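You operate a simulated robot arm through the tools that you are given. There is no shell and no other tool.

The job below is to be done with a simulated robot arm. You get a single attempt, and the scene is never put back.

## Task
Set the gauge stand to zero on the steel sample.
Fine: the display shows 0.00 mm with the lever down on it. Then lever up and the steel sample back on its spot on the mat; the other samples stay.
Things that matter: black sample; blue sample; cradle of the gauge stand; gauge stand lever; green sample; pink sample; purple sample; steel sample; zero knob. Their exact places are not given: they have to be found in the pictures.

It is judged by the outcome, as a careful person would: the job done as asked, and still so three seconds after it is handed in. It fails if anything else is knocked over, pushed out of place, dropped, spilled or broken.

## Robot
A 7-joint arm with a fingered hand on a trunk, on a base that drives. Base frame: it is fixed to the floor where the robot stands at the start and does not move with it; the origin is under the middle of the robot, x ahead of it, y to its left, z up. Readings come in m, degrees, newtons and seconds.
With the tool pointing down near the work surface it reaches from about 0.2 to 0.94 m from the robot's upright axis, wherever it stands. Its first joint turns from -69.0 to 172.0 degrees. Places, roughly: black sample [-2.5, 2.5, 1]; blue sample [-2.5, 2.5, 1]; cradle of the gauge stand [-2.6, 2.4, 0.9]; gauge stand lever [-2.5, 2.4, 1]; green sample [-2.5, 2.75, 1]; pink sample [-2.25, 2.5, 1]; purple sample [-2.5, 2.5, 1]; steel sample [-2.25, 2.5, 1]; zero knob [-2.6, 2.5, 1.1]. Payload 5 kg.
The TCP is the grasp point between the finger pads, 0.032 m short of the fingertips. In the tool frame z runs along the fingers and y along their closing line. The gripper opens to 0.16 m. The gripper's body begins 0.089 m behind the TCP. The gripper is a hand of 3 fingers: y runs from the thumb to the fingers, the wrist lies at [0, 0, -0.252] in the tool frame, and closing takes about 1.5 s.
Orientation is told as [roll, pitch, yaw] about the base's x, y, z axes, in that order, counted from this pose: with the fingers straight down and closing along the base's y, the tool's x points along the base's -x, its y along +y and its z along -z.

## Interface
- The arm moves only by the tool apply_moves. Its argument "plan" is one flat list of numbers, 6 for each row, row after row: the shift along the tool's x, y, z in m, then the turn, a rotation vector about the tool's x, y, z in rad. In form: [dx, dy, dz, ax, ay, az, dx, dy, dz, ax, ay, az, ...]. A call has 1 to 20 rows; each row shifts and turns the commanded pose from where the row before left it, along the tool's axes as they then stand. "fingers" is the gripper command, from -1 (fully open) to 1 (shut), values between in proportion, set as the call begins (left out, the last holds). Rows are played at 5 a second. More than 0.05 m and 8.6 degrees between two rows, or a gripper value outside its range, and nothing of the call is played. Where a pose cannot be reached the arm comes as near as it can. A force on the tool above 60 N (or 10 N above the force at the start of the call, whichever is more), or a blocked arm, ends the call early, and 0.2 s more pass. Each finger travels about 0.108 m/s and halts on what it meets, pressing with about 32 N; the grip force reading is that of the motor and also rises with nothing between the fingers. The clock runs only during rows and for 0.2 s after the last one: add rows that do not move to give the fingers time. The reply holds the time, the measured pose of the TCP, the force on the tool along the base axes, the opening and the grip force, in the units named above and with some noise, with the torque about the TCP (base axes, N m) and any sound that the robot's microphone picked up, and new pictures: "pictures" is both (left out), scene, wrist or none.
- Cameras (640 x 400 px; columns grow to the right, rows downward): "scene" is now at [0.1442, 0.0128, 1.3412]; the picture's right is [0.13, -0.99, -0.00], its down [-0.26, -0.03, -0.96] and it looks along [0.96, 0.12, -0.26] (base axes); focal length 252 px, centre (320, 200). "wrist" rides on the gripper at [0.065, -0.004, -0.116] in the tool frame; the picture's right is [0.06, 1.00, 0.00], its down [-0.87, 0.05, -0.49] and it looks along [-0.49, 0.03, 0.87] (tool axes); focal length 261 px, centre (320, 200).
- slide_trunk(by): slides the trunk up (or, below 0, down) by that many m; the arm and the scene camera ride with it, the base frame stays. It gives what a move gives, with no picture.
- steer(legs): drives the robot by 1 to 6 legs, each [ahead, left, turn to the left] in m, m and degrees, along the robot's own axes; the way and the turn of a leg run together, so that a leg with both is an arc; at most 1.5 m and 180 degrees a leg. The arm and the cameras ride along, it lands a little off, and it stops where it bumps. It gives what a move gives, and a new picture of the scene camera.
- curl_fingers(finger1, finger2, thumb_bend): sets how far each is bent, from 0 (flat) to 1 (curled in); at 0.3 the hand is open as for a grip, at 0.7 the pads meet at the TCP. One left out holds its place. A second passes; each finger stops where it meets its share of the squeeze, and holds until it gets a number again. A gripper value or a shape takes the hand back. It gives what a move gives, with no picture; readings hold the bend of each and the force on the fingers (four entries, about 0 where the hand has none), thumb and palm.
- grasp_type(shape): the hand has 3 fingers and takes this shape, open, in about a second: jaw (thumb against the fingers, like two jaws); tri (thumb and two fingers); tip (a fingertip pinch); poke (one finger out to press); point (the index stretched); flat (the hand flat); cup (the hand cupped); fist (a fist). The gripper value then closes the fingers along that shape, each until it touches; the sizes above hold for jaw. It gives what a move gives, with no picture.
- head_to(pan, tilt): turns the head with the scene camera to pan (to the left, within 86 degrees either way) and tilt (down, from -29 to 69), counted from straight ahead of the robot. It gives what a move gives, and a new picture of the scene camera.
- probe_pixels(camera, pixels): for up to 12 pixels [column, row] of the newest picture of that camera ("zoom" is the newest enlarged one), the place [x, y, z] in the base frame of the surface seen there, good to about 0.002 m. No time passes.
- close_up(camera, box): a new picture of the part [left, top, right, bottom] of that camera's present view, enlarged. No time passes.
- job_done(): hands the job in; it is judged then, once.

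Open the gripper and draw the arm clear of the work before you hand the job in, unless the task says otherwise.

The tools are called after "Emit:" as name(argument=value, ...) on one line, values as JSON. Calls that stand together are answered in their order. apply_moves: Moves the arm, as the interface text tells. Its arguments: {"type":"object","properties":{"plan":{"type":"array","items":{"type":"number"}},"fingers":{"type":"number"},"pictures":{"type":"string","enum":["both","scene","wrist","none"]}},"required":["plan"]} The other tools are called the same way: slide_trunk (by) slides the trunk up or down; grasp_type (shape) gives the hand a shape; curl_fingers (finger1, finger2, thumb_bend) moves the fingers one by one; steer (legs) drives the base; head_to (pan, tilt) turns the head that bears the scene camera; probe_pixels (camera, pixels) gives the place of the surface under pixels of a picture; close_up (camera, box) takes an enlarged picture of a part of a camera's view; job_done () hands the job in.

At the start:

```text
time_s: 0.0
tool_pos: [0.693, 0.0263, 1.2296]
tcp_rot: [0.0, -0.1, 0.0]
contact_force: [-0.4, -0.7, -0.7]
torque: [0.01, -0.05, -0.01]
opening: 0.1598
grasp_force: 0.0
shape: jaw
bend: [0.3, 0.3, 0.3]
finger forces: [0.0, 0.1, 0.1, 0.0, 0.0, 0.0]
trunk travel left (down, up): [-0.475, 0.465]
robot x, y, heading: [-0.0022, -0.0002, 0.1]
head pan, tilt: [7.3, 15.3]
```

scene: 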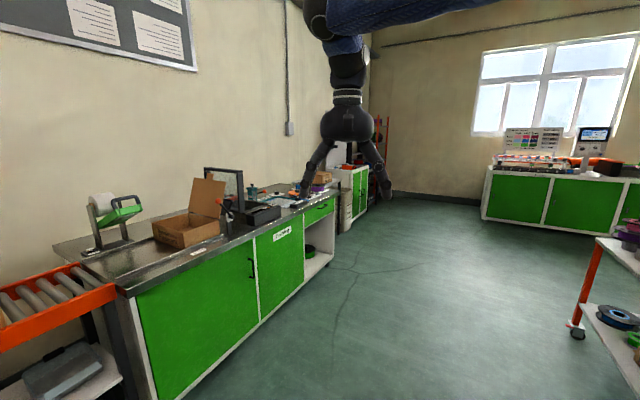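
wrist: 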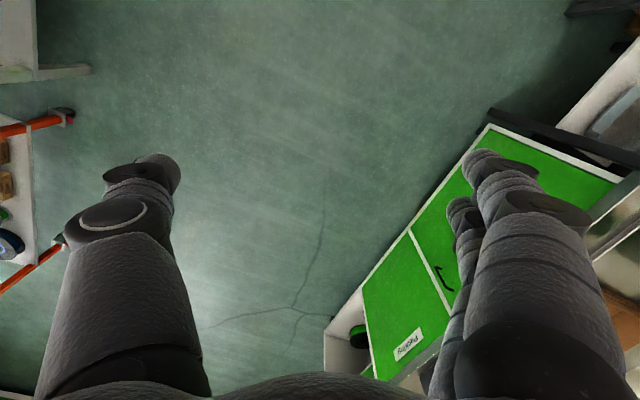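

The scene picture shows a green bench at left and another far ahead, but the gauge stand should be behind-left near [-2.5, 2.5]. I turn the head left to look for it.

Emit:
head_to(pan=86, tilt=15)

```text
time_s: 1.5
tool_pos: [0.6929, 0.0264, 1.2296]
tcp_rot: [0.0, 0.0, 0.1]
contact_force: [-0.3, -0.5, 0.0]
torque: [0.01, -0.01, 0.0]
opening: 0.1598
grasp_force: 0.1
shape: jaw
bend: [0.3, 0.3, 0.3]
finger forces: [0.0, 0.1, 0.1, 0.0, 0.1, 0.0]
trunk travel left (down, up): [-0.475, 0.465]
robot x, y, heading: [-0.0009, 0.0014, 0.3]
head pan, tilt: [85.9, 15.0]
```

scene: 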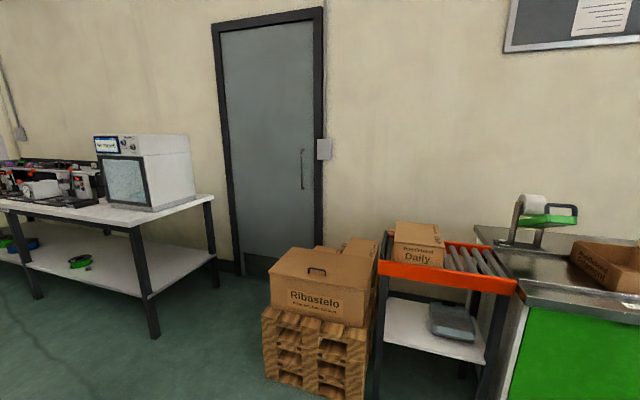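

The table at left (pixels ~0-215, 160-340) carries devices and probably extends to the gauge stand. I probe points to map the obstacles before turning.

Emit:
probe_pixels(camera="scene", pixels=[[150, 225], [200, 197], [20, 205], [155, 335], [40, 297], [310, 290], [300, 390], [380, 270], [510, 290], [10, 370], [80, 190], [30, 185]])

Emit:
steer(legs=[[0, 0, 60]])

```text
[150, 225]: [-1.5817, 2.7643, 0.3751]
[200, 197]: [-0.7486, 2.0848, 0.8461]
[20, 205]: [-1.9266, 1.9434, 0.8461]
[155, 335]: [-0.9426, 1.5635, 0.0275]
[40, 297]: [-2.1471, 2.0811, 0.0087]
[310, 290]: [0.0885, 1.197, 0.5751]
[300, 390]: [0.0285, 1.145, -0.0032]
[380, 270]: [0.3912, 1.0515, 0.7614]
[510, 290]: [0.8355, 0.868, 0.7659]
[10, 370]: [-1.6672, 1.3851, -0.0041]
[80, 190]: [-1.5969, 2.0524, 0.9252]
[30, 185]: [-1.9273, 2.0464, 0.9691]
```

```text
time_s: 4.6
tool_pos: [0.3196, 0.6149, 1.2297]
tcp_rot: [0.1, 0.0, 60.3]
contact_force: [1.3, 0.2, 0.7]
torque: [-0.02, 0.02, 0.0]
opening: 0.1603
grasp_force: 0.0
shape: jaw
bend: [0.3, 0.3, 0.3]
finger forces: [0.1, 0.0, 0.0, 0.1, 0.0, 0.1]
trunk travel left (down, up): [-0.475, 0.465]
robot x, y, heading: [-0.0007, 0.0015, 60.4]
head pan, tilt: [85.9, 15.0]
```

scene: 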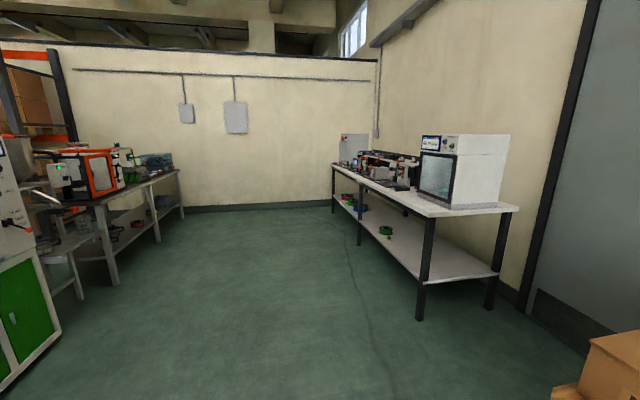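

The bench at right (pixels 335-515, 130-290) runs along the wall toward the far end where the gauge stand should be. I zoom on it.

Emit:
close_up(camera="scene", box=[320, 120, 480, 220])

Emit:
probe_pixels(camera="scene", pixels=[[360, 240], [333, 205], [421, 315], [345, 172], [345, 150], [400, 192], [430, 214], [100, 280], [180, 215], [60, 320]])

```text
4.00 times, centred on (400, 170) of scene
```

zoom: 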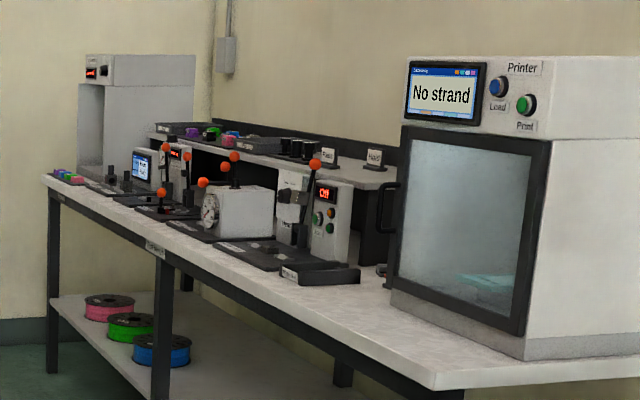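

```text
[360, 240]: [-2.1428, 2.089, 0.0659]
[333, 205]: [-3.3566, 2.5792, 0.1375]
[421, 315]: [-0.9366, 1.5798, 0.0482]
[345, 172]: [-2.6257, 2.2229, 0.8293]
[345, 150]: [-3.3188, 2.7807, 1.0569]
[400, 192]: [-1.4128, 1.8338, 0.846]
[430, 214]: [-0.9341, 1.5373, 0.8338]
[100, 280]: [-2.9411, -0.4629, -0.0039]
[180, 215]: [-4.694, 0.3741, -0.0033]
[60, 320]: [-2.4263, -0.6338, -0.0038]
```

The zoom shows the bench running along heading about 157°, with lever stands at its far end. I turn left to face along a clear floor route and drive in legs to stand about 1 m in front of the expected cradle place.

Emit:
steer(legs=[[0, 0, 93.3], [1.5, 0, 0], [1.0, 0, 0]])

Emit:
head_to(pan=-40, tilt=20)

```text
time_s: 20.8
tool_pos: [-2.8973, 1.3367, 1.2298]
tcp_rot: [0.0, 0.0, 154.9]
contact_force: [-0.4, 0.5, 0.6]
torque: [-0.01, 0.01, 0.02]
opening: 0.1602
grasp_force: 0.0
shape: jaw
bend: [0.3, 0.3, 0.3]
finger forces: [0.0, 0.0, 0.1, 0.1, 0.1, 0.0]
trunk travel left (down, up): [-0.475, 0.465]
robot x, y, heading: [-2.2581, 1.0637, 154.9]
head pan, tilt: [85.9, 15.0]
```

scene: 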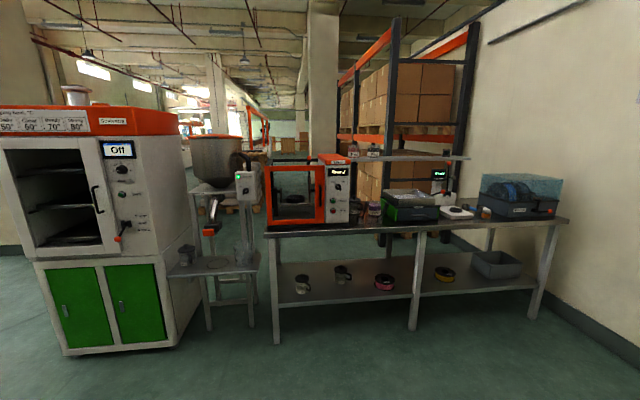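

```text
time_s: 22.8
tool_pos: [-2.8955, 1.3366, 1.2305]
tcp_rot: [0.0, 0.0, 154.8]
contact_force: [0.2, -0.9, -0.8]
torque: [0.02, -0.02, 0.0]
opening: 0.1596
grasp_force: 0.1
shape: jaw
bend: [0.3, 0.3, 0.3]
finger forces: [0.0, 0.0, 0.0, 0.0, 0.0, 0.0]
trunk travel left (down, up): [-0.475, 0.465]
robot x, y, heading: [-2.2589, 1.0626, 154.7]
head pan, tilt: [-40.0, 20.0]
```

scene: 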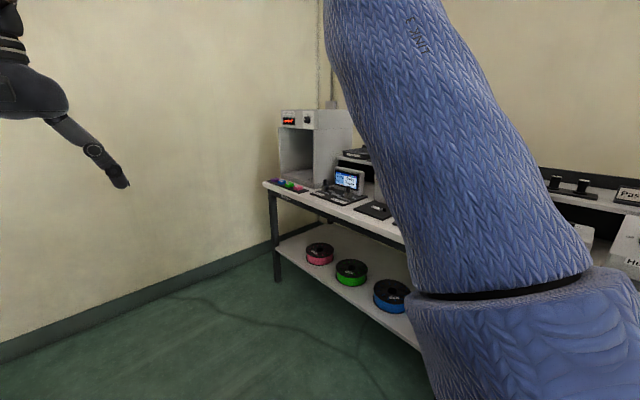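

The upper arm hides the bench middle. I drive a bit further along and turn right to face the bench (heading ~67°).

Emit:
steer(legs=[[0.65, 0, 0], [0, 0, -87.8]])

Emit:
head_to(pan=0, tilt=25)

```text
time_s: 30.1
tool_pos: [-2.6046, 1.9906, 1.2302]
tcp_rot: [-0.1, 0.0, 67.9]
contact_force: [-0.1, 0.3, -0.6]
torque: [0.04, 0.03, 0.01]
opening: 0.1601
grasp_force: 0.1
shape: jaw
bend: [0.3, 0.3, 0.3]
finger forces: [0.0, 0.0, 0.0, 0.0, 0.0, 0.0]
trunk travel left (down, up): [-0.475, 0.465]
robot x, y, heading: [-2.8407, 1.3401, 68.0]
head pan, tilt: [-40.0, 20.0]
```

scene: 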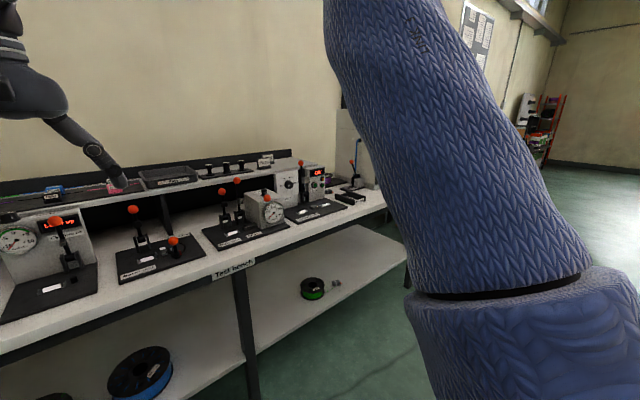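

```text
time_s: 31.2
tool_pos: [-2.6052, 1.9907, 1.2301]
tcp_rot: [0.1, 0.0, 68.0]
contact_force: [0.4, 0.1, 0.7]
torque: [-0.01, 0.01, -0.02]
opening: 0.1598
grasp_force: 0.1
shape: jaw
bend: [0.3, 0.3, 0.3]
finger forces: [0.1, 0.0, 0.1, 0.0, 0.0, 0.1]
trunk travel left (down, up): [-0.475, 0.465]
robot x, y, heading: [-2.8398, 1.3398, 67.7]
head pan, tilt: [0.0, 25.0]
```

scene: 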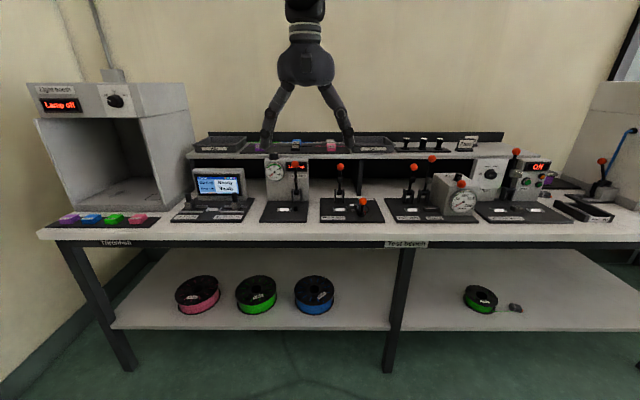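

The head-on view shows several stands: one at (285,180) with a dial, red display and lever, and samples on the shelf around (330,145). I zoom on these.

Emit:
close_up(camera="scene", box=[240, 120, 400, 220])

Emit:
close_up(camera="scene", box=[30, 150, 270, 250])

Emit:
close_up(camera="scene", box=[380, 120, 640, 230])

```text
4.00 times, centred on (320, 170) of scene
```

zoom: 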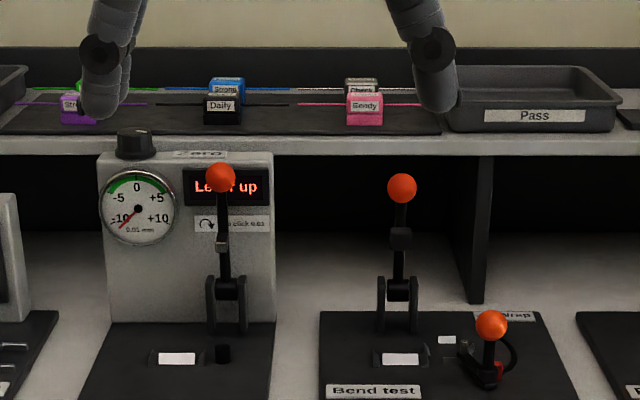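

```text
2.67 times, centred on (150, 200) of scene
```

zoom: 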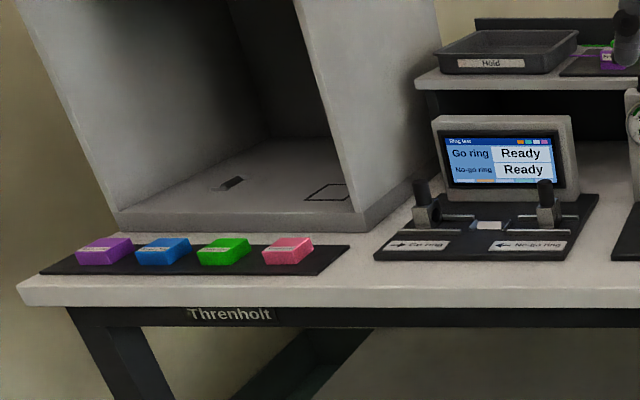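

```text
2.46 times, centred on (510, 175) of scene
```

zoom: 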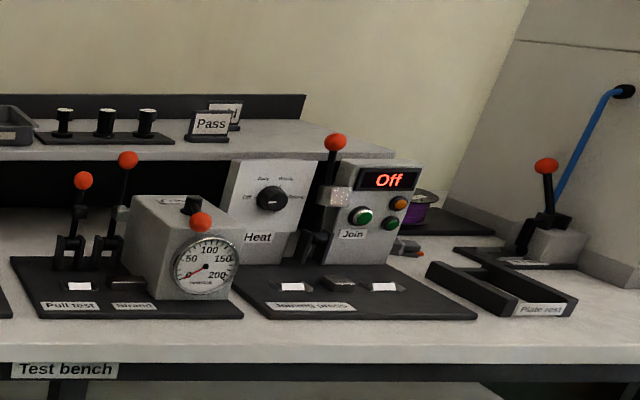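

The gauge stand is the one with dial, black knob on top (scene ~(274,156)), and lever with orange ball (~(295,164)). The samples are blocks with thin strands on the shelf mat. I probe key spots in the scene.

Emit:
close_up(camera="scene", box=[240, 130, 360, 205])

Emit:
probe_pixels(camera="scene", pixels=[[330, 142], [332, 147], [296, 146], [297, 140], [259, 146], [274, 154], [295, 164], [295, 210], [284, 209], [270, 188], [310, 200], [262, 220]])

```text
5.33 times, centred on (300, 168) of scene
```

zoom: 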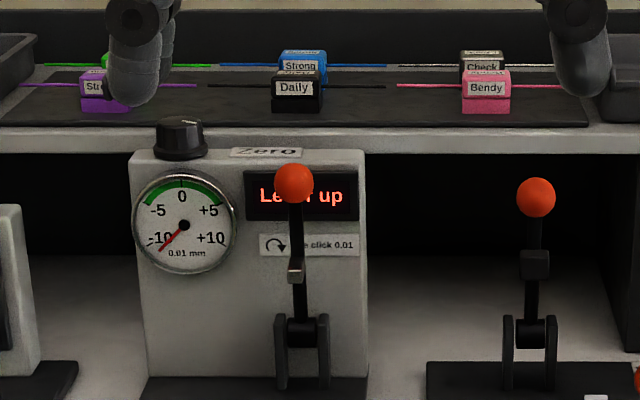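

```text
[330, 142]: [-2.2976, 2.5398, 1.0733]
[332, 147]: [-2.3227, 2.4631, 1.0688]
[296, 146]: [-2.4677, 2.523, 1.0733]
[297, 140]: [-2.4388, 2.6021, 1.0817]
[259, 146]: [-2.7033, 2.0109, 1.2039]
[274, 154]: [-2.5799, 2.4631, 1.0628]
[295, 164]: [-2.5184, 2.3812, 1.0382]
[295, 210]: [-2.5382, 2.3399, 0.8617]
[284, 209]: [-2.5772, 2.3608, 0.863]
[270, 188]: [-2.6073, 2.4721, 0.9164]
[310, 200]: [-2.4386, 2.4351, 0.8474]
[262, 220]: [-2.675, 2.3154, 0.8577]
```

The steel sample is the "Check" block at scene (330,142), i.e. about [-2.30, 2.54, 1.07]. I raise the trunk and drive closer to the bench for a better view.

Emit:
slide_trunk(by=0.25)

Emit:
steer(legs=[[0.3, 0, -0.6]])

Emit:
head_to(pan=0, tilt=45)

```text
time_s: 33.8
tool_pos: [-2.6044, 1.9918, 1.4806]
tcp_rot: [-0.1, 0.0, 67.8]
contact_force: [0.4, -0.3, 0.1]
torque: [0.0, -0.01, -0.01]
opening: 0.1599
grasp_force: 0.0
shape: jaw
bend: [0.3, 0.3, 0.3]
finger forces: [0.1, 0.0, 0.1, 0.1, 0.0, 0.0]
trunk travel left (down, up): [-0.725, 0.215]
robot x, y, heading: [-2.8363, 1.3447, 67.7]
head pan, tilt: [0.0, 25.0]
```

```text
time_s: 35.8
tool_pos: [-2.4817, 2.2666, 1.4802]
tcp_rot: [0.0, 0.1, 67.3]
contact_force: [-0.1, 0.5, -1.6]
torque: [-0.01, -0.01, 0.03]
opening: 0.1601
grasp_force: 0.0
shape: jaw
bend: [0.3, 0.3, 0.3]
finger forces: [0.0, 0.0, 0.1, 0.0, 0.0, 0.0]
trunk travel left (down, up): [-0.725, 0.215]
robot x, y, heading: [-2.7269, 1.614, 67.3]
head pan, tilt: [0.0, 25.0]
```

scene: 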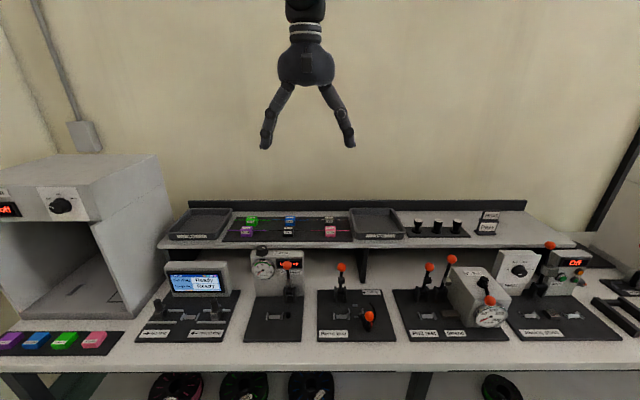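

```text
time_s: 36.6
tool_pos: [-2.4834, 2.265, 1.4793]
tcp_rot: [-0.1, 0.0, 67.3]
contact_force: [0.0, 0.1, 1.0]
torque: [-0.02, -0.01, 0.02]
opening: 0.1599
grasp_force: 0.1
shape: jaw
bend: [0.3, 0.3, 0.3]
finger forces: [0.1, 0.0, 0.0, 0.0, 0.0, 0.0]
trunk travel left (down, up): [-0.725, 0.215]
robot x, y, heading: [-2.7255, 1.6188, 67.2]
head pan, tilt: [0.0, 45.0]
```

scene: 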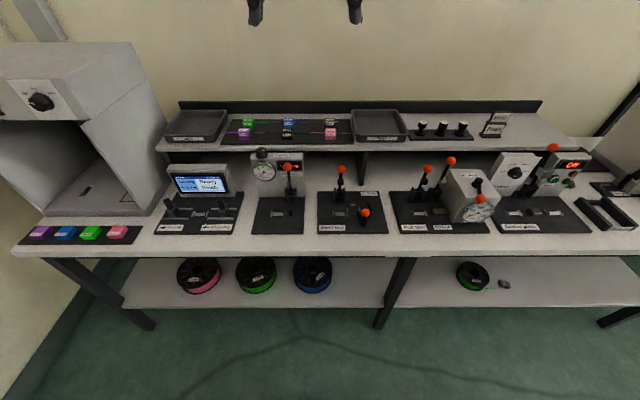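

Now the whole stand and sample mat are clear of the arm. I zoom in on the gauge stand and samples from above.

Emit:
close_up(camera="scene", box=[220, 105, 380, 205])

Emit:
close_up(camera="scene", box=[240, 140, 320, 240])

Emit:
close_up(camera="scene", box=[220, 110, 360, 150])

```text
4.00 times, centred on (300, 155) of scene
```

zoom: 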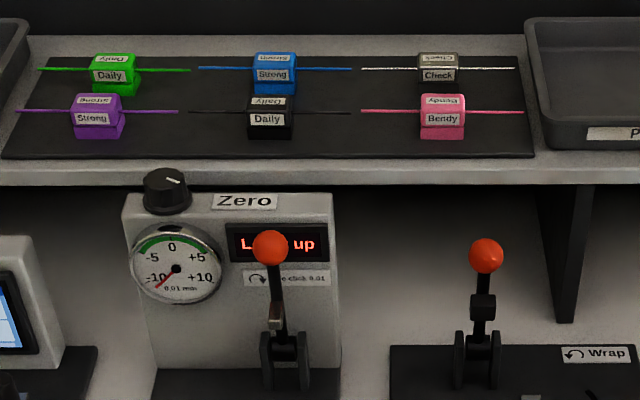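

```text
4.00 times, centred on (280, 190) of scene
```

zoom: 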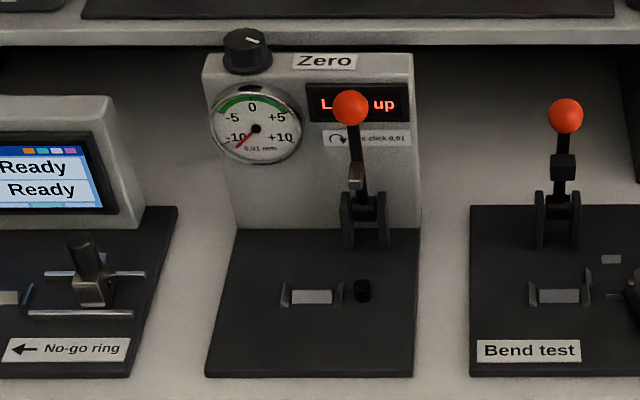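

```text
4.57 times, centred on (290, 130) of scene
```

zoom: 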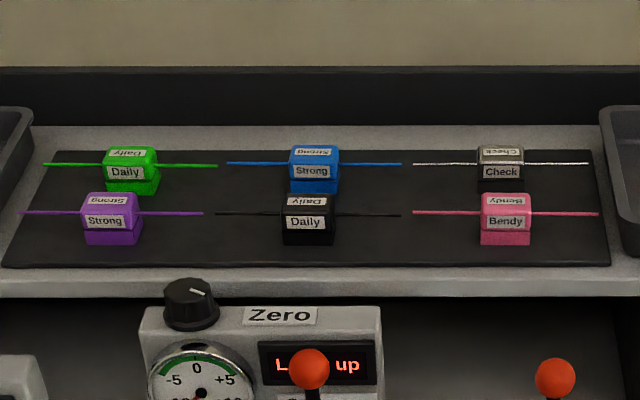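

The samples are blocks with a thin strand through them; the cradle is a white plate between two posts, with a black anvil stub at right under the lever. I zoom more on the cradle and steel sample for probing.

Emit:
close_up(camera="scene", box=[256, 195, 304, 225])

Emit:
probe_pixels(camera="zoom", pixels=[[320, 200], [100, 200], [500, 200], [250, 200], [420, 220], [320, 300]])

Emit:
close_up(camera="scene", box=[304, 110, 352, 140])

```text
13.33 times, centred on (280, 210) of scene
```

zoom: 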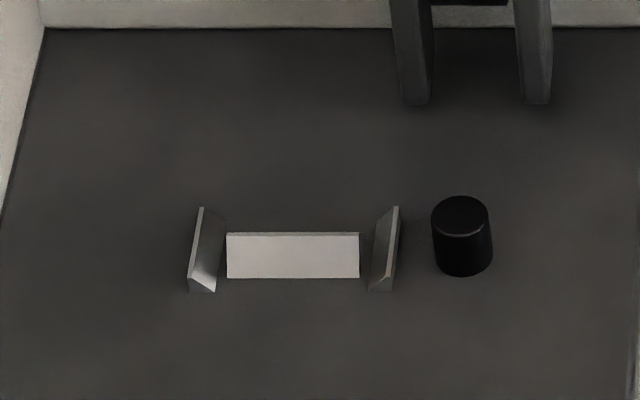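

```text
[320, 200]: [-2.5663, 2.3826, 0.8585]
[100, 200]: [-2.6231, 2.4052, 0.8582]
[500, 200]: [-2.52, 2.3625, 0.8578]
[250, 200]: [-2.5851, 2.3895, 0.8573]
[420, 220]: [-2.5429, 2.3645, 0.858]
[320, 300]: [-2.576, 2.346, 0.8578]
```

```text
13.33 times, centred on (328, 125) of scene
```

zoom: 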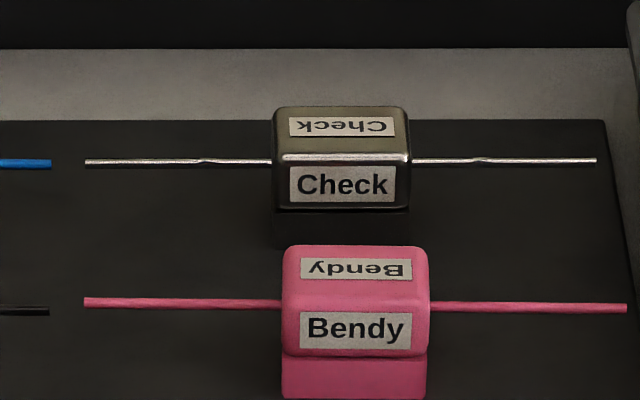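

Now I probe points on the steel sample (block top, front, strand ends, mat) in the enlarged view.

Emit:
probe_pixels(camera="zoom", pixels=[[340, 125], [276, 112], [404, 112], [340, 155], [340, 185], [285, 205], [400, 205], [340, 225], [450, 200], [90, 162], [592, 160], [355, 270]])

Emit:
close_up(camera="scene", box=[256, 195, 304, 225])

Emit:
probe_pixels(camera="zoom", pixels=[[200, 210], [210, 288], [397, 212], [380, 285], [232, 238], [355, 238], [230, 274], [355, 274], [293, 256], [460, 215], [460, 250], [410, 98]])

```text
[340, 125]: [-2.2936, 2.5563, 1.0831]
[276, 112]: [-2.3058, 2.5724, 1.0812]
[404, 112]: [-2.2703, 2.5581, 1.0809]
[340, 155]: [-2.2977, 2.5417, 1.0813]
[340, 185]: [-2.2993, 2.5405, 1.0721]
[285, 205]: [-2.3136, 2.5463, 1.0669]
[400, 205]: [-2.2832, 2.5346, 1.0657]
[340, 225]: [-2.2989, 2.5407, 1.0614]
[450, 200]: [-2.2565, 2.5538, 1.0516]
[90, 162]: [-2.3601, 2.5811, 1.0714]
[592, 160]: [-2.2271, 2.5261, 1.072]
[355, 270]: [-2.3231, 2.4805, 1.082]
```

```text
13.33 times, centred on (280, 210) of scene
```

zoom: 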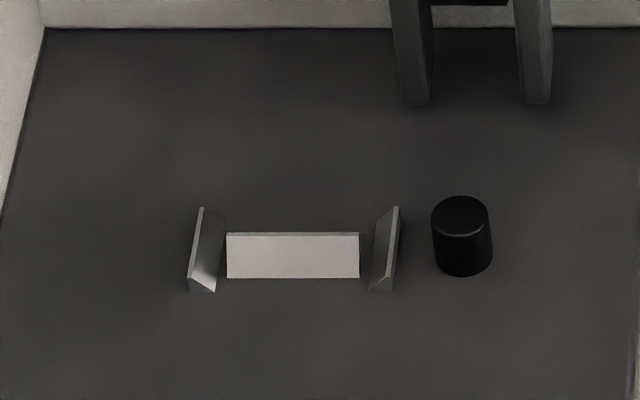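

```text
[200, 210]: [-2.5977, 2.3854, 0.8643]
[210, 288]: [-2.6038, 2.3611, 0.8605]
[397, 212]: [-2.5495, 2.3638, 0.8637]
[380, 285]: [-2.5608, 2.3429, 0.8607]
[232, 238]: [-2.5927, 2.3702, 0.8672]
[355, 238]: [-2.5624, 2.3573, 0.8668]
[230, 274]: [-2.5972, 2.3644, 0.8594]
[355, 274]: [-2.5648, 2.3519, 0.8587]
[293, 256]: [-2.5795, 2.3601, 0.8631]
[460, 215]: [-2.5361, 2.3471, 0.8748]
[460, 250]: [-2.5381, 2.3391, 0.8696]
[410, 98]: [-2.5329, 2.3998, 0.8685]
```

Probing gives the block about 36×28×30 mm with the strand ~20 mm above the mat, and the anvil top ~17 mm above the plate. I lower the wrist camera over the cradle for a closer look.

Emit:
apply_moves(plan=[0, 0.024, 0.04, 0, 0, 0, 0, 0.024, 0.04, 0, 0, 0, 0, 0.024, 0.04, 0, 0, 0, 0, 0.024, 0.04, 0, 0, 0, 0, 0.024, 0.04, 0, 0, 0, 0, 0, 0, 0, 0, 0], pictures="wrist")

```text
time_s: 38.0
tool_pos: [-2.5936, 2.311, 1.2798]
tcp_rot: [0.0, 0.0, 67.3]
contact_force: [0.0, -1.7, 0.1]
torque: [0.03, 0.02, -0.02]
opening: 0.16
grasp_force: 0.1
shape: jaw
bend: [0.3, 0.3, 0.3]
finger forces: [0.0, 0.0, 0.0, 0.0, 0.0, 0.0]
trunk travel left (down, up): [-0.725, 0.215]
robot x, y, heading: [-2.7273, 1.6143, 67.1]
head pan, tilt: [0.0, 45.0]
```

wrist: 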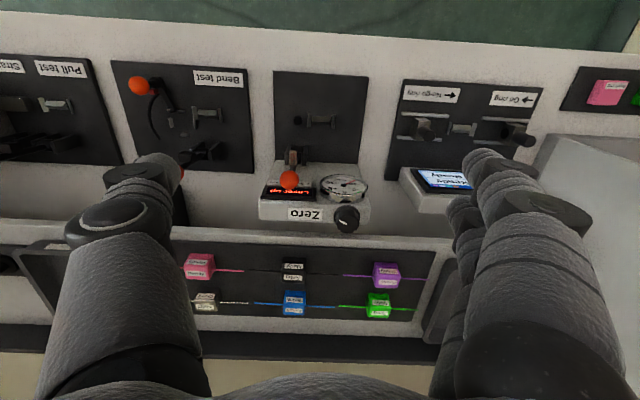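

The wrist view (rotated: bench front at top) shows the cradle at (320,120) and samples at (300,290). I enlarge the cradle and the samples.

Emit:
close_up(camera="wrist", box=[272, 90, 368, 150])

Emit:
close_up(camera="wrist", box=[176, 245, 304, 325])

Emit:
close_up(camera="wrist", box=[256, 160, 384, 240])

```text
6.67 times, centred on (320, 120) of wrist
```

zoom: 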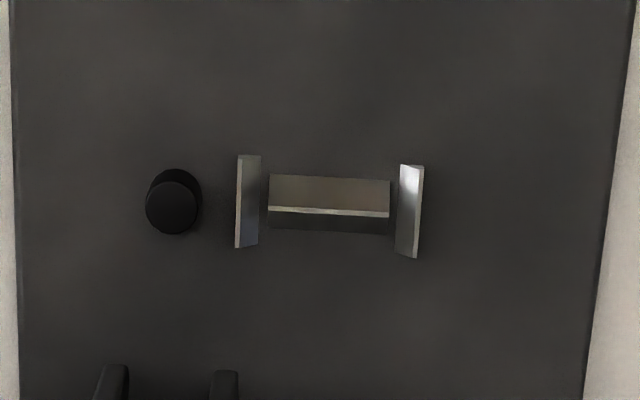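

```text
5.00 times, centred on (240, 285) of wrist
```

zoom: 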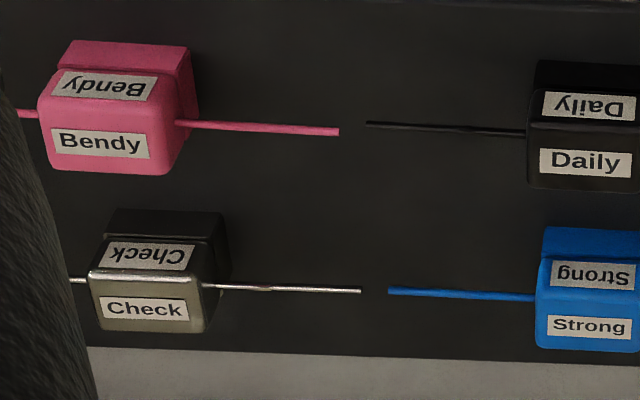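

```text
5.00 times, centred on (320, 200) of wrist
```

zoom: 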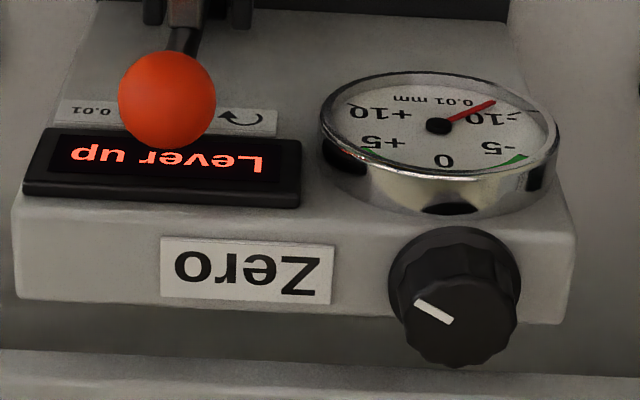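

The cradle has two outward-sloping cheeks and a slanted plate between; I want a closer view. I move the wrist down in front of the cradle (keeping clear of the lever) for detail.

Emit:
apply_moves(plan=[0.006, 0, 0.046, 0, 0, 0, 0.006, 0, 0.046, 0, 0, 0, 0.006, 0, 0.046, 0, 0, 0, 0.006, 0, 0.046, 0, 0, 0, 0, 0, 0.046, 0, 0, 0, 0, 0, 0.03, 0, 0, 0, 0, 0, 0, 0, 0, 0], pictures="wrist")

Emit:
close_up(camera="wrist", box=[240, 120, 400, 220])

```text
time_s: 39.6
tool_pos: [-2.6023, 2.2902, 1.0197]
tcp_rot: [0.0, 0.0, 67.3]
contact_force: [0.4, -0.1, -0.1]
torque: [-0.02, 0.03, 0.01]
opening: 0.1599
grasp_force: 0.0
shape: jaw
bend: [0.3, 0.3, 0.3]
finger forces: [0.0, 0.1, 0.0, 0.0, 0.0, 0.0]
trunk travel left (down, up): [-0.725, 0.215]
robot x, y, heading: [-2.727, 1.6163, 67.2]
head pan, tilt: [0.0, 45.0]
```

wrist: 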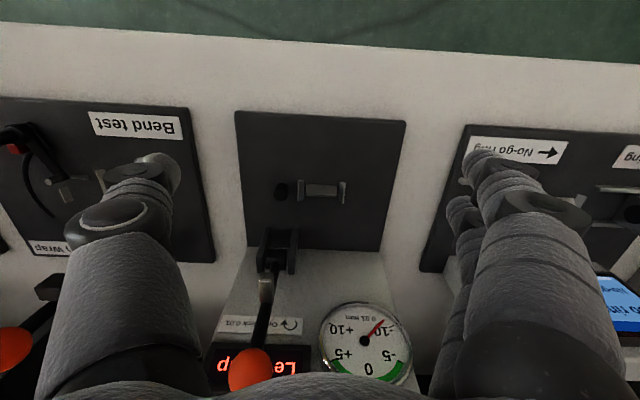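

```text
4.00 times, centred on (320, 170) of wrist
```

zoom: 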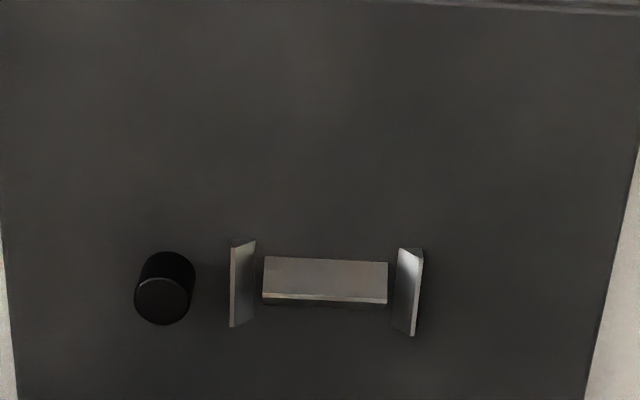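

I enlarge the cradle more tightly and probe its shape.

Emit:
close_up(camera="wrist", box=[264, 170, 360, 230])

Emit:
probe_pixels(camera="zoom", pixels=[[300, 80], [300, 130], [300, 140], [200, 100], [400, 100], [180, 100], [440, 120], [130, 130], [300, 160], [300, 60], [170, 150], [430, 60]])

```text
6.67 times, centred on (312, 200) of wrist
```

zoom: 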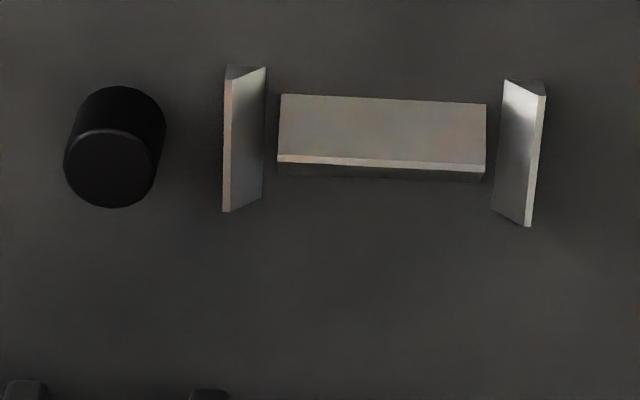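

```text
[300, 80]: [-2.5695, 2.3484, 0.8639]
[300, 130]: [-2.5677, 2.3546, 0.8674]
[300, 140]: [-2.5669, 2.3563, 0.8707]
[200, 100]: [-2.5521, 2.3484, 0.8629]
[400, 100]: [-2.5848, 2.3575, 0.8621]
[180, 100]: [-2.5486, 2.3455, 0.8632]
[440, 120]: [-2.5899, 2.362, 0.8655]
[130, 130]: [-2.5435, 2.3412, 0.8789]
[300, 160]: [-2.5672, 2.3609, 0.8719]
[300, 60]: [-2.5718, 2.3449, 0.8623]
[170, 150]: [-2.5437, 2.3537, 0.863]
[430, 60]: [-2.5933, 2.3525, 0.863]
```

The plate between the cheeks looks like a ridge (front slope lit, back slope dark); I want to see whether samples have a matching groove underneath. I zoom on the purple and green samples in the scene view, whose sides are visible.

Emit:
close_up(camera="scene", box=[228, 115, 268, 140])

Emit:
close_up(camera="scene", box=[308, 115, 348, 140])

```text
16.00 times, centred on (248, 128) of scene
```

zoom: 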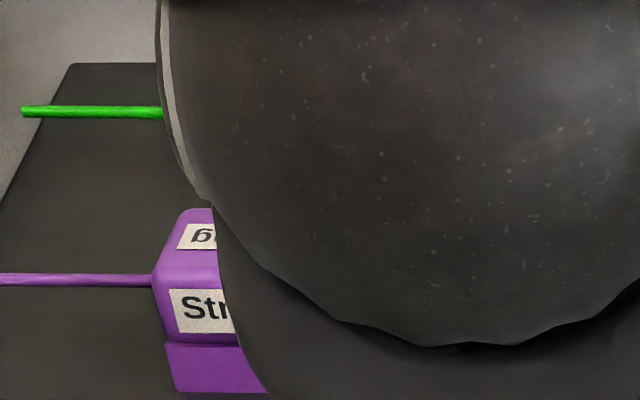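

```text
16.00 times, centred on (328, 128) of scene
```

zoom: 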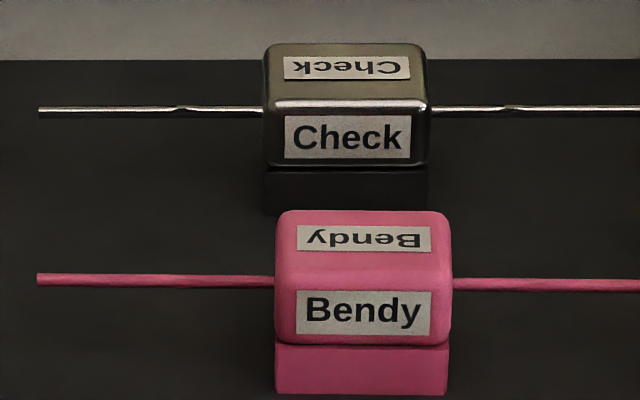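

Before planning the grasp I map the gauge stand: dial, box front, lever ball, hammer, and posts as seen in the wrist picture.

Emit:
close_up(camera="wrist", box=[200, 220, 456, 380])

Emit:
probe_pixels(camera="wrist", pixels=[[365, 342], [325, 335], [405, 345], [330, 270], [300, 250], [250, 368], [266, 288], [275, 235], [290, 238], [270, 260], [240, 290], [245, 355]])

```text
2.50 times, centred on (328, 300) of wrist
```

zoom: 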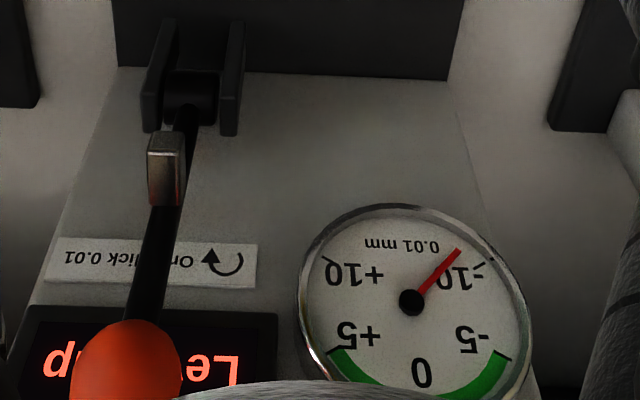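

```text
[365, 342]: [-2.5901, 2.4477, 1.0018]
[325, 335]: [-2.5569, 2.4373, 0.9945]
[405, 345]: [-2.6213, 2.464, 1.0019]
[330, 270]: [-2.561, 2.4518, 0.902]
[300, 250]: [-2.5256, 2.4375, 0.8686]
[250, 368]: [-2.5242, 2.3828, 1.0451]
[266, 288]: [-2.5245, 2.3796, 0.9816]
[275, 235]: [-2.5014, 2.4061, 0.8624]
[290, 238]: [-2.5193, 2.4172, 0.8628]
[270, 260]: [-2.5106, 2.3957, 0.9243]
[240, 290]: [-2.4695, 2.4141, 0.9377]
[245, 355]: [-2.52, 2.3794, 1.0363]
```

Dial front is at about 10 mm proud of the box face, the lever ball stands close to the cradle's right, so I'll grip the block front-to-back with the hand turned and clear of the lever. First I raise the arm and then drive 0.2 m closer so the shelf is in reach.

Emit:
apply_moves(plan=[0, 0, -0.05, 0, 0, 0, 0, 0, -0.05, 0, 0, 0, 0, 0, -0.05, 0, 0, 0, 0, 0, -0.05, 0, 0, 0, 0, 0, -0.05, 0, 0, 0, 0, 0, -0.05, 0, 0, 0, 0, 0, -0.04, 0, 0, 0, 0, 0, 0, 0, 0, 0], pictures="none")

Emit:
steer(legs=[[0.2, 0, 0]])

```text
time_s: 41.5
tool_pos: [-2.6016, 2.2917, 1.3584]
tcp_rot: [0.0, 0.0, 67.3]
contact_force: [-0.3, -0.1, 0.3]
torque: [-0.04, -0.01, -0.03]
opening: 0.1599
grasp_force: 0.0
shape: jaw
bend: [0.3, 0.3, 0.3]
finger forces: [0.1, 0.0, 0.0, 0.0, 0.1, 0.1]
trunk travel left (down, up): [-0.725, 0.215]
robot x, y, heading: [-2.727, 1.6168, 67.3]
head pan, tilt: [0.0, 45.0]
```

```text
time_s: 43.1
tool_pos: [-2.5237, 2.4782, 1.3584]
tcp_rot: [0.0, 0.0, 67.3]
contact_force: [-0.5, 0.6, -1.0]
torque: [-0.05, 0.02, 0.0]
opening: 0.1597
grasp_force: 0.1
shape: jaw
bend: [0.3, 0.3, 0.3]
finger forces: [0.0, 0.0, 0.1, 0.0, 0.1, 0.0]
trunk travel left (down, up): [-0.725, 0.215]
robot x, y, heading: [-2.6473, 1.8025, 67.2]
head pan, tilt: [0.0, 45.0]
```

scene: 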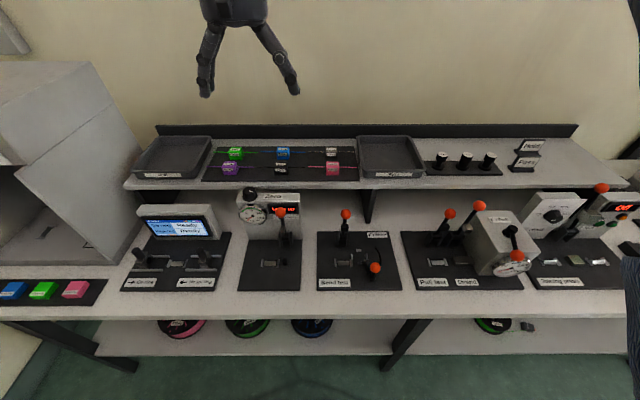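

The drive went without a bump; now the mat is at (280,160) and the stand at (268,240). I re-probe the steel sample and cradle from here for better accuracy.

Emit:
close_up(camera="scene", box=[300, 135, 364, 175])

Emit:
probe_pixels(camera="zoom", pixels=[[310, 120], [310, 150], [310, 172], [255, 165], [365, 165], [60, 160], [520, 150], [310, 205], [450, 220], [370, 350], [300, 250], [500, 270]])

Emit:
close_up(camera="scene", box=[236, 245, 316, 295])

```text
10.00 times, centred on (332, 155) of scene
```

zoom: 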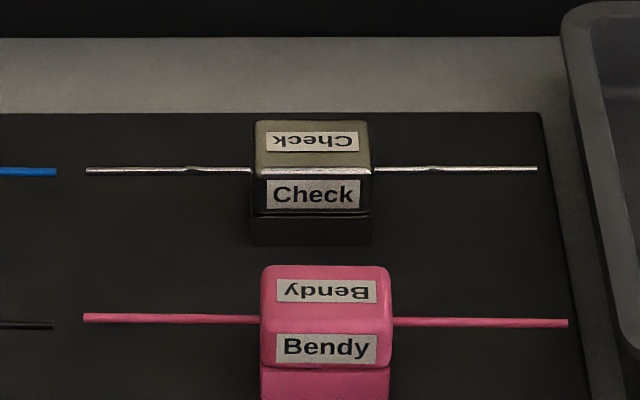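

```text
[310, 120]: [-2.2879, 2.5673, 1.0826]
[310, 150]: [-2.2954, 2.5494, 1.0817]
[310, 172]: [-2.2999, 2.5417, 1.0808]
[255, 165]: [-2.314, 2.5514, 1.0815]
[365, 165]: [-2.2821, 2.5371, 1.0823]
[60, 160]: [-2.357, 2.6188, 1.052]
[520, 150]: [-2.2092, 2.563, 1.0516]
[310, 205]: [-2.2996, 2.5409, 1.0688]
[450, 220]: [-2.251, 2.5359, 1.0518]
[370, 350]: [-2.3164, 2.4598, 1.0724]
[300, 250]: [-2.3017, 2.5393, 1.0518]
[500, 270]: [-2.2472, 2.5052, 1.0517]
```

```text
8.00 times, centred on (276, 270) of scene
```

zoom: 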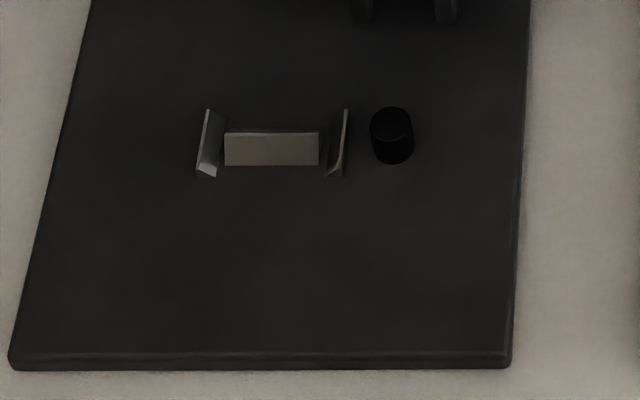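

I probe the cradle ridge, cheeks and anvil from this nearer viewpoint.

Emit:
probe_pixels(camera="zoom", pixels=[[272, 134], [272, 150], [272, 163], [272, 175], [272, 120], [210, 112], [203, 172], [345, 112], [335, 175], [228, 150], [316, 150], [392, 120]])

Emit:
close_up(camera="scene", box=[256, 252, 288, 272])

```text
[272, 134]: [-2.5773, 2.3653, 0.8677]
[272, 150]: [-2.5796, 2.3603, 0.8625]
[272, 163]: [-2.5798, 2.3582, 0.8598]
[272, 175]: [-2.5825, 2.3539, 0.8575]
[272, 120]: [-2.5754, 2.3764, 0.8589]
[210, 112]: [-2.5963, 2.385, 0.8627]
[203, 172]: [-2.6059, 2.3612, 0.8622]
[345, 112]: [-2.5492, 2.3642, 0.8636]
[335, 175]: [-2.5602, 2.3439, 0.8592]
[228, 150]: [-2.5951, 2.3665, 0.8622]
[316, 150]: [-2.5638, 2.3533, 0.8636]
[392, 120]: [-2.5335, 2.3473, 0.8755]
```

```text
16.00 times, centred on (272, 262) of scene
```

zoom: 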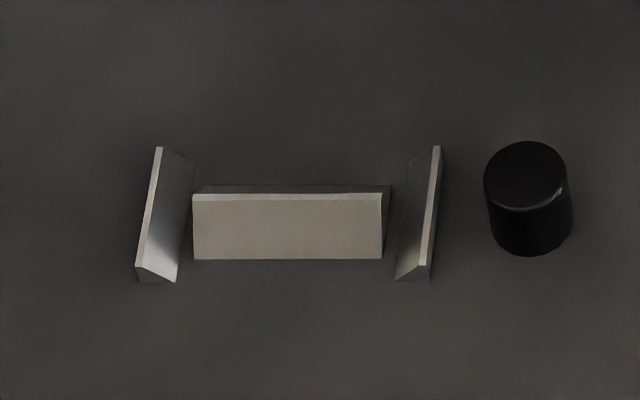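

The zoom confirms a roof-shaped ridge between two wedge cheeks, centred near [-2.576, 2.363], with the steel block centre near [-2.293, 2.553] and mat at z 1.052. I turn the hand -90° yaw in place, high up, and pre-close the jaw partly.

Emit:
apply_moves(plan=[0, 0, 0, 0, 0, 0.1431, 0, 0, 0, 0, 0, 0.1431, 0, 0, 0, 0, 0, 0.1431, 0, 0, 0, 0, 0, 0.1431, 0, 0, 0, 0, 0, 0.1431, 0, 0, 0, 0, 0, 0.1431, 0, 0, 0, 0, 0, 0.1431, 0, 0, 0, 0, 0, 0.1431, 0, 0, 0, 0, 0, 0.1431, 0, 0, 0, 0, 0, 0.1431, 0, 0, 0, 0, 0, 0.1431, 0, 0, 0, 0, 0, 0, 0, 0, 0, 0, 0, 0], fingers=0.2, pictures="both")

```text
time_s: 45.9
tool_pos: [-2.5231, 2.4773, 1.3591]
tcp_rot: [0.1, 0.0, -20.2]
contact_force: [0.0, 0.4, 0.5]
torque: [-0.02, -0.03, 0.0]
opening: 0.0647
grasp_force: 0.0
shape: jaw
bend: [0.73, 0.73, 0.7]
finger forces: [0.0, 0.1, 0.0, 0.1, 0.0, 0.1]
trunk travel left (down, up): [-0.725, 0.215]
robot x, y, heading: [-2.6444, 1.8048, 67.3]
head pan, tilt: [0.0, 45.0]
```

scene: 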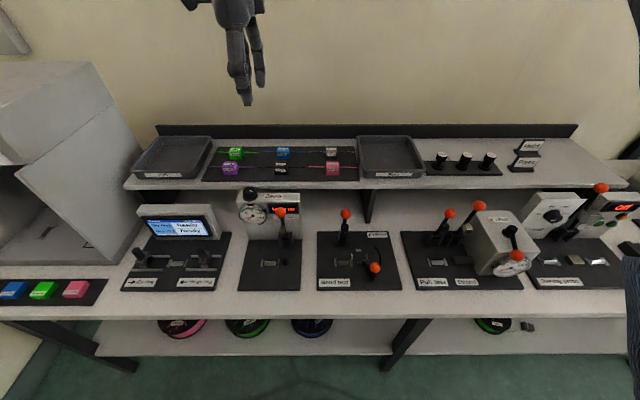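
wrist: 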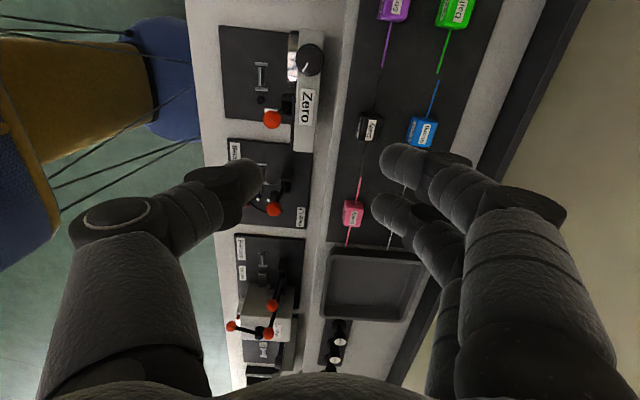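

The jaw is at 65 mm and yaw -20.2° (want -22.9°). I trim the yaw a little and move over the steel sample while staying high.

Emit:
apply_moves(plan=[0, 0, 0, 0, 0, 0.047, -0.0366, 0.0318, 0, 0, 0, 0, -0.0366, 0.0318, 0, 0, 0, 0, -0.0366, 0.0318, 0, 0, 0, 0, -0.0366, 0.0318, 0, 0, 0, 0, -0.0366, 0.0318, 0, 0, 0, 0, 0, 0, 0, 0, 0, 0, 0, 0, 0, 0, 0, 0], pictures="both")

```text
time_s: 47.7
tool_pos: [-2.2951, 2.5639, 1.3587]
tcp_rot: [-0.1, -0.1, -20.2]
contact_force: [-0.2, -0.1, 0.0]
torque: [-0.01, 0.04, -0.02]
opening: 0.0642
grasp_force: 0.1
shape: jaw
bend: [0.73, 0.73, 0.7]
finger forces: [0.0, 0.0, 0.0, 0.0, 0.0, 0.1]
out of reach, approached as far as the arm can: row 1
trunk travel left (down, up): [-0.725, 0.215]
robot x, y, heading: [-2.6469, 1.8032, 67.4]
head pan, tilt: [0.0, 45.0]
```

scene: 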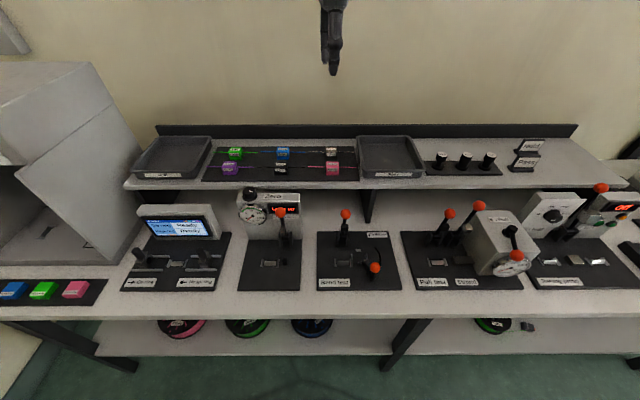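
wrist: 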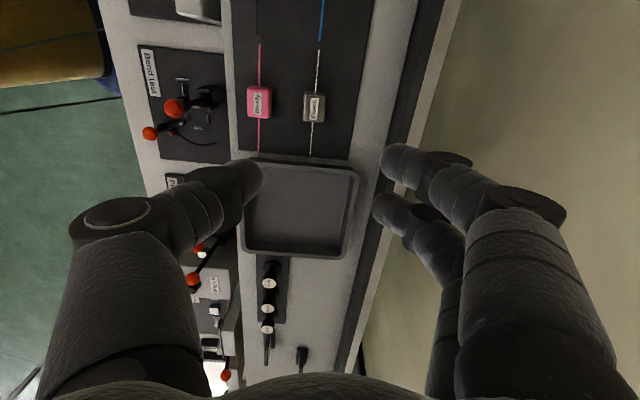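

Yaw stalls at -20.2° (reach limit). I try the trim again at this position together with centring over the sample.

Emit:
apply_moves(plan=[-0.0065, -0.0092, 0, 0, 0, 0.047, 0, 0, 0, 0, 0, 0, 0, 0, 0, 0, 0, 0], pictures="none")

```text
time_s: 48.5
tool_pos: [-2.2948, 2.551, 1.3593]
tcp_rot: [0.1, 0.0, -22.9]
contact_force: [0.4, -0.7, 0.3]
torque: [-0.02, 0.03, 0.02]
opening: 0.0645
grasp_force: 0.1
shape: jaw
bend: [0.73, 0.73, 0.7]
finger forces: [0.1, 0.1, 0.0, 0.0, 0.1, 0.0]
trunk travel left (down, up): [-0.725, 0.215]
robot x, y, heading: [-2.6456, 1.8077, 67.3]
head pan, tilt: [0.0, 45.0]
```

Now yaw is -22.9° exactly and the TCP is over the steel sample. I descend to 80 mm above the grip height and look.

Emit:
apply_moves(plan=[-0.0012, 0.0025, 0.04, 0, 0, 0, 0, 0, 0.045, 0, 0, 0, 0, 0, 0.045, 0, 0, 0, 0, 0, 0.045, 0, 0, 0, 0, 0, 0.02, 0, 0, 0, 0, 0, 0, 0, 0, 0], pictures="both")

```text
time_s: 49.9
tool_pos: [-2.292, 2.5544, 1.164]
tcp_rot: [0.0, 0.1, -22.8]
contact_force: [0.1, 0.3, -0.6]
torque: [-0.03, 0.01, 0.01]
opening: 0.0646
grasp_force: 0.1
shape: jaw
bend: [0.73, 0.73, 0.7]
finger forces: [0.0, 0.0, 0.0, 0.1, 0.1, 0.0]
trunk travel left (down, up): [-0.725, 0.215]
robot x, y, heading: [-2.6479, 1.8059, 67.3]
head pan, tilt: [0.0, 45.0]
```

scene: 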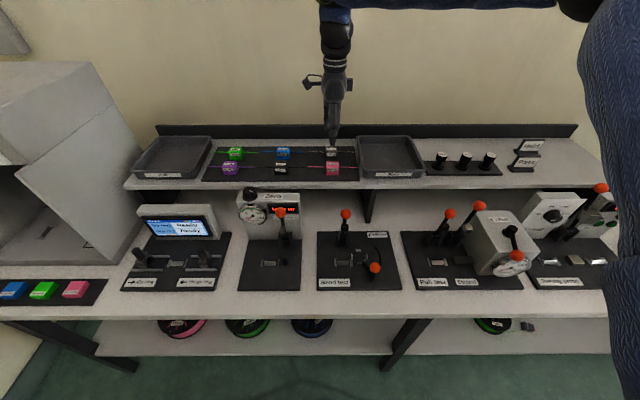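
wrist: 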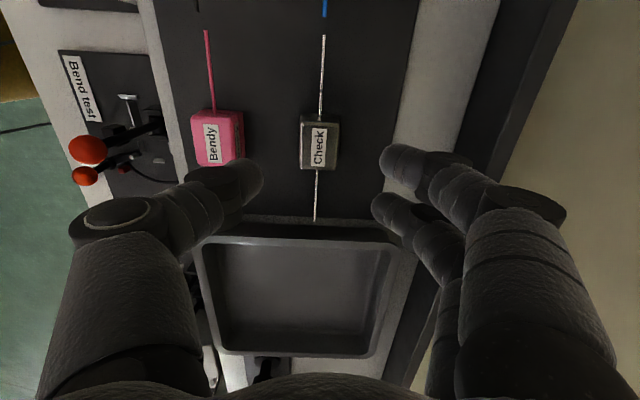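

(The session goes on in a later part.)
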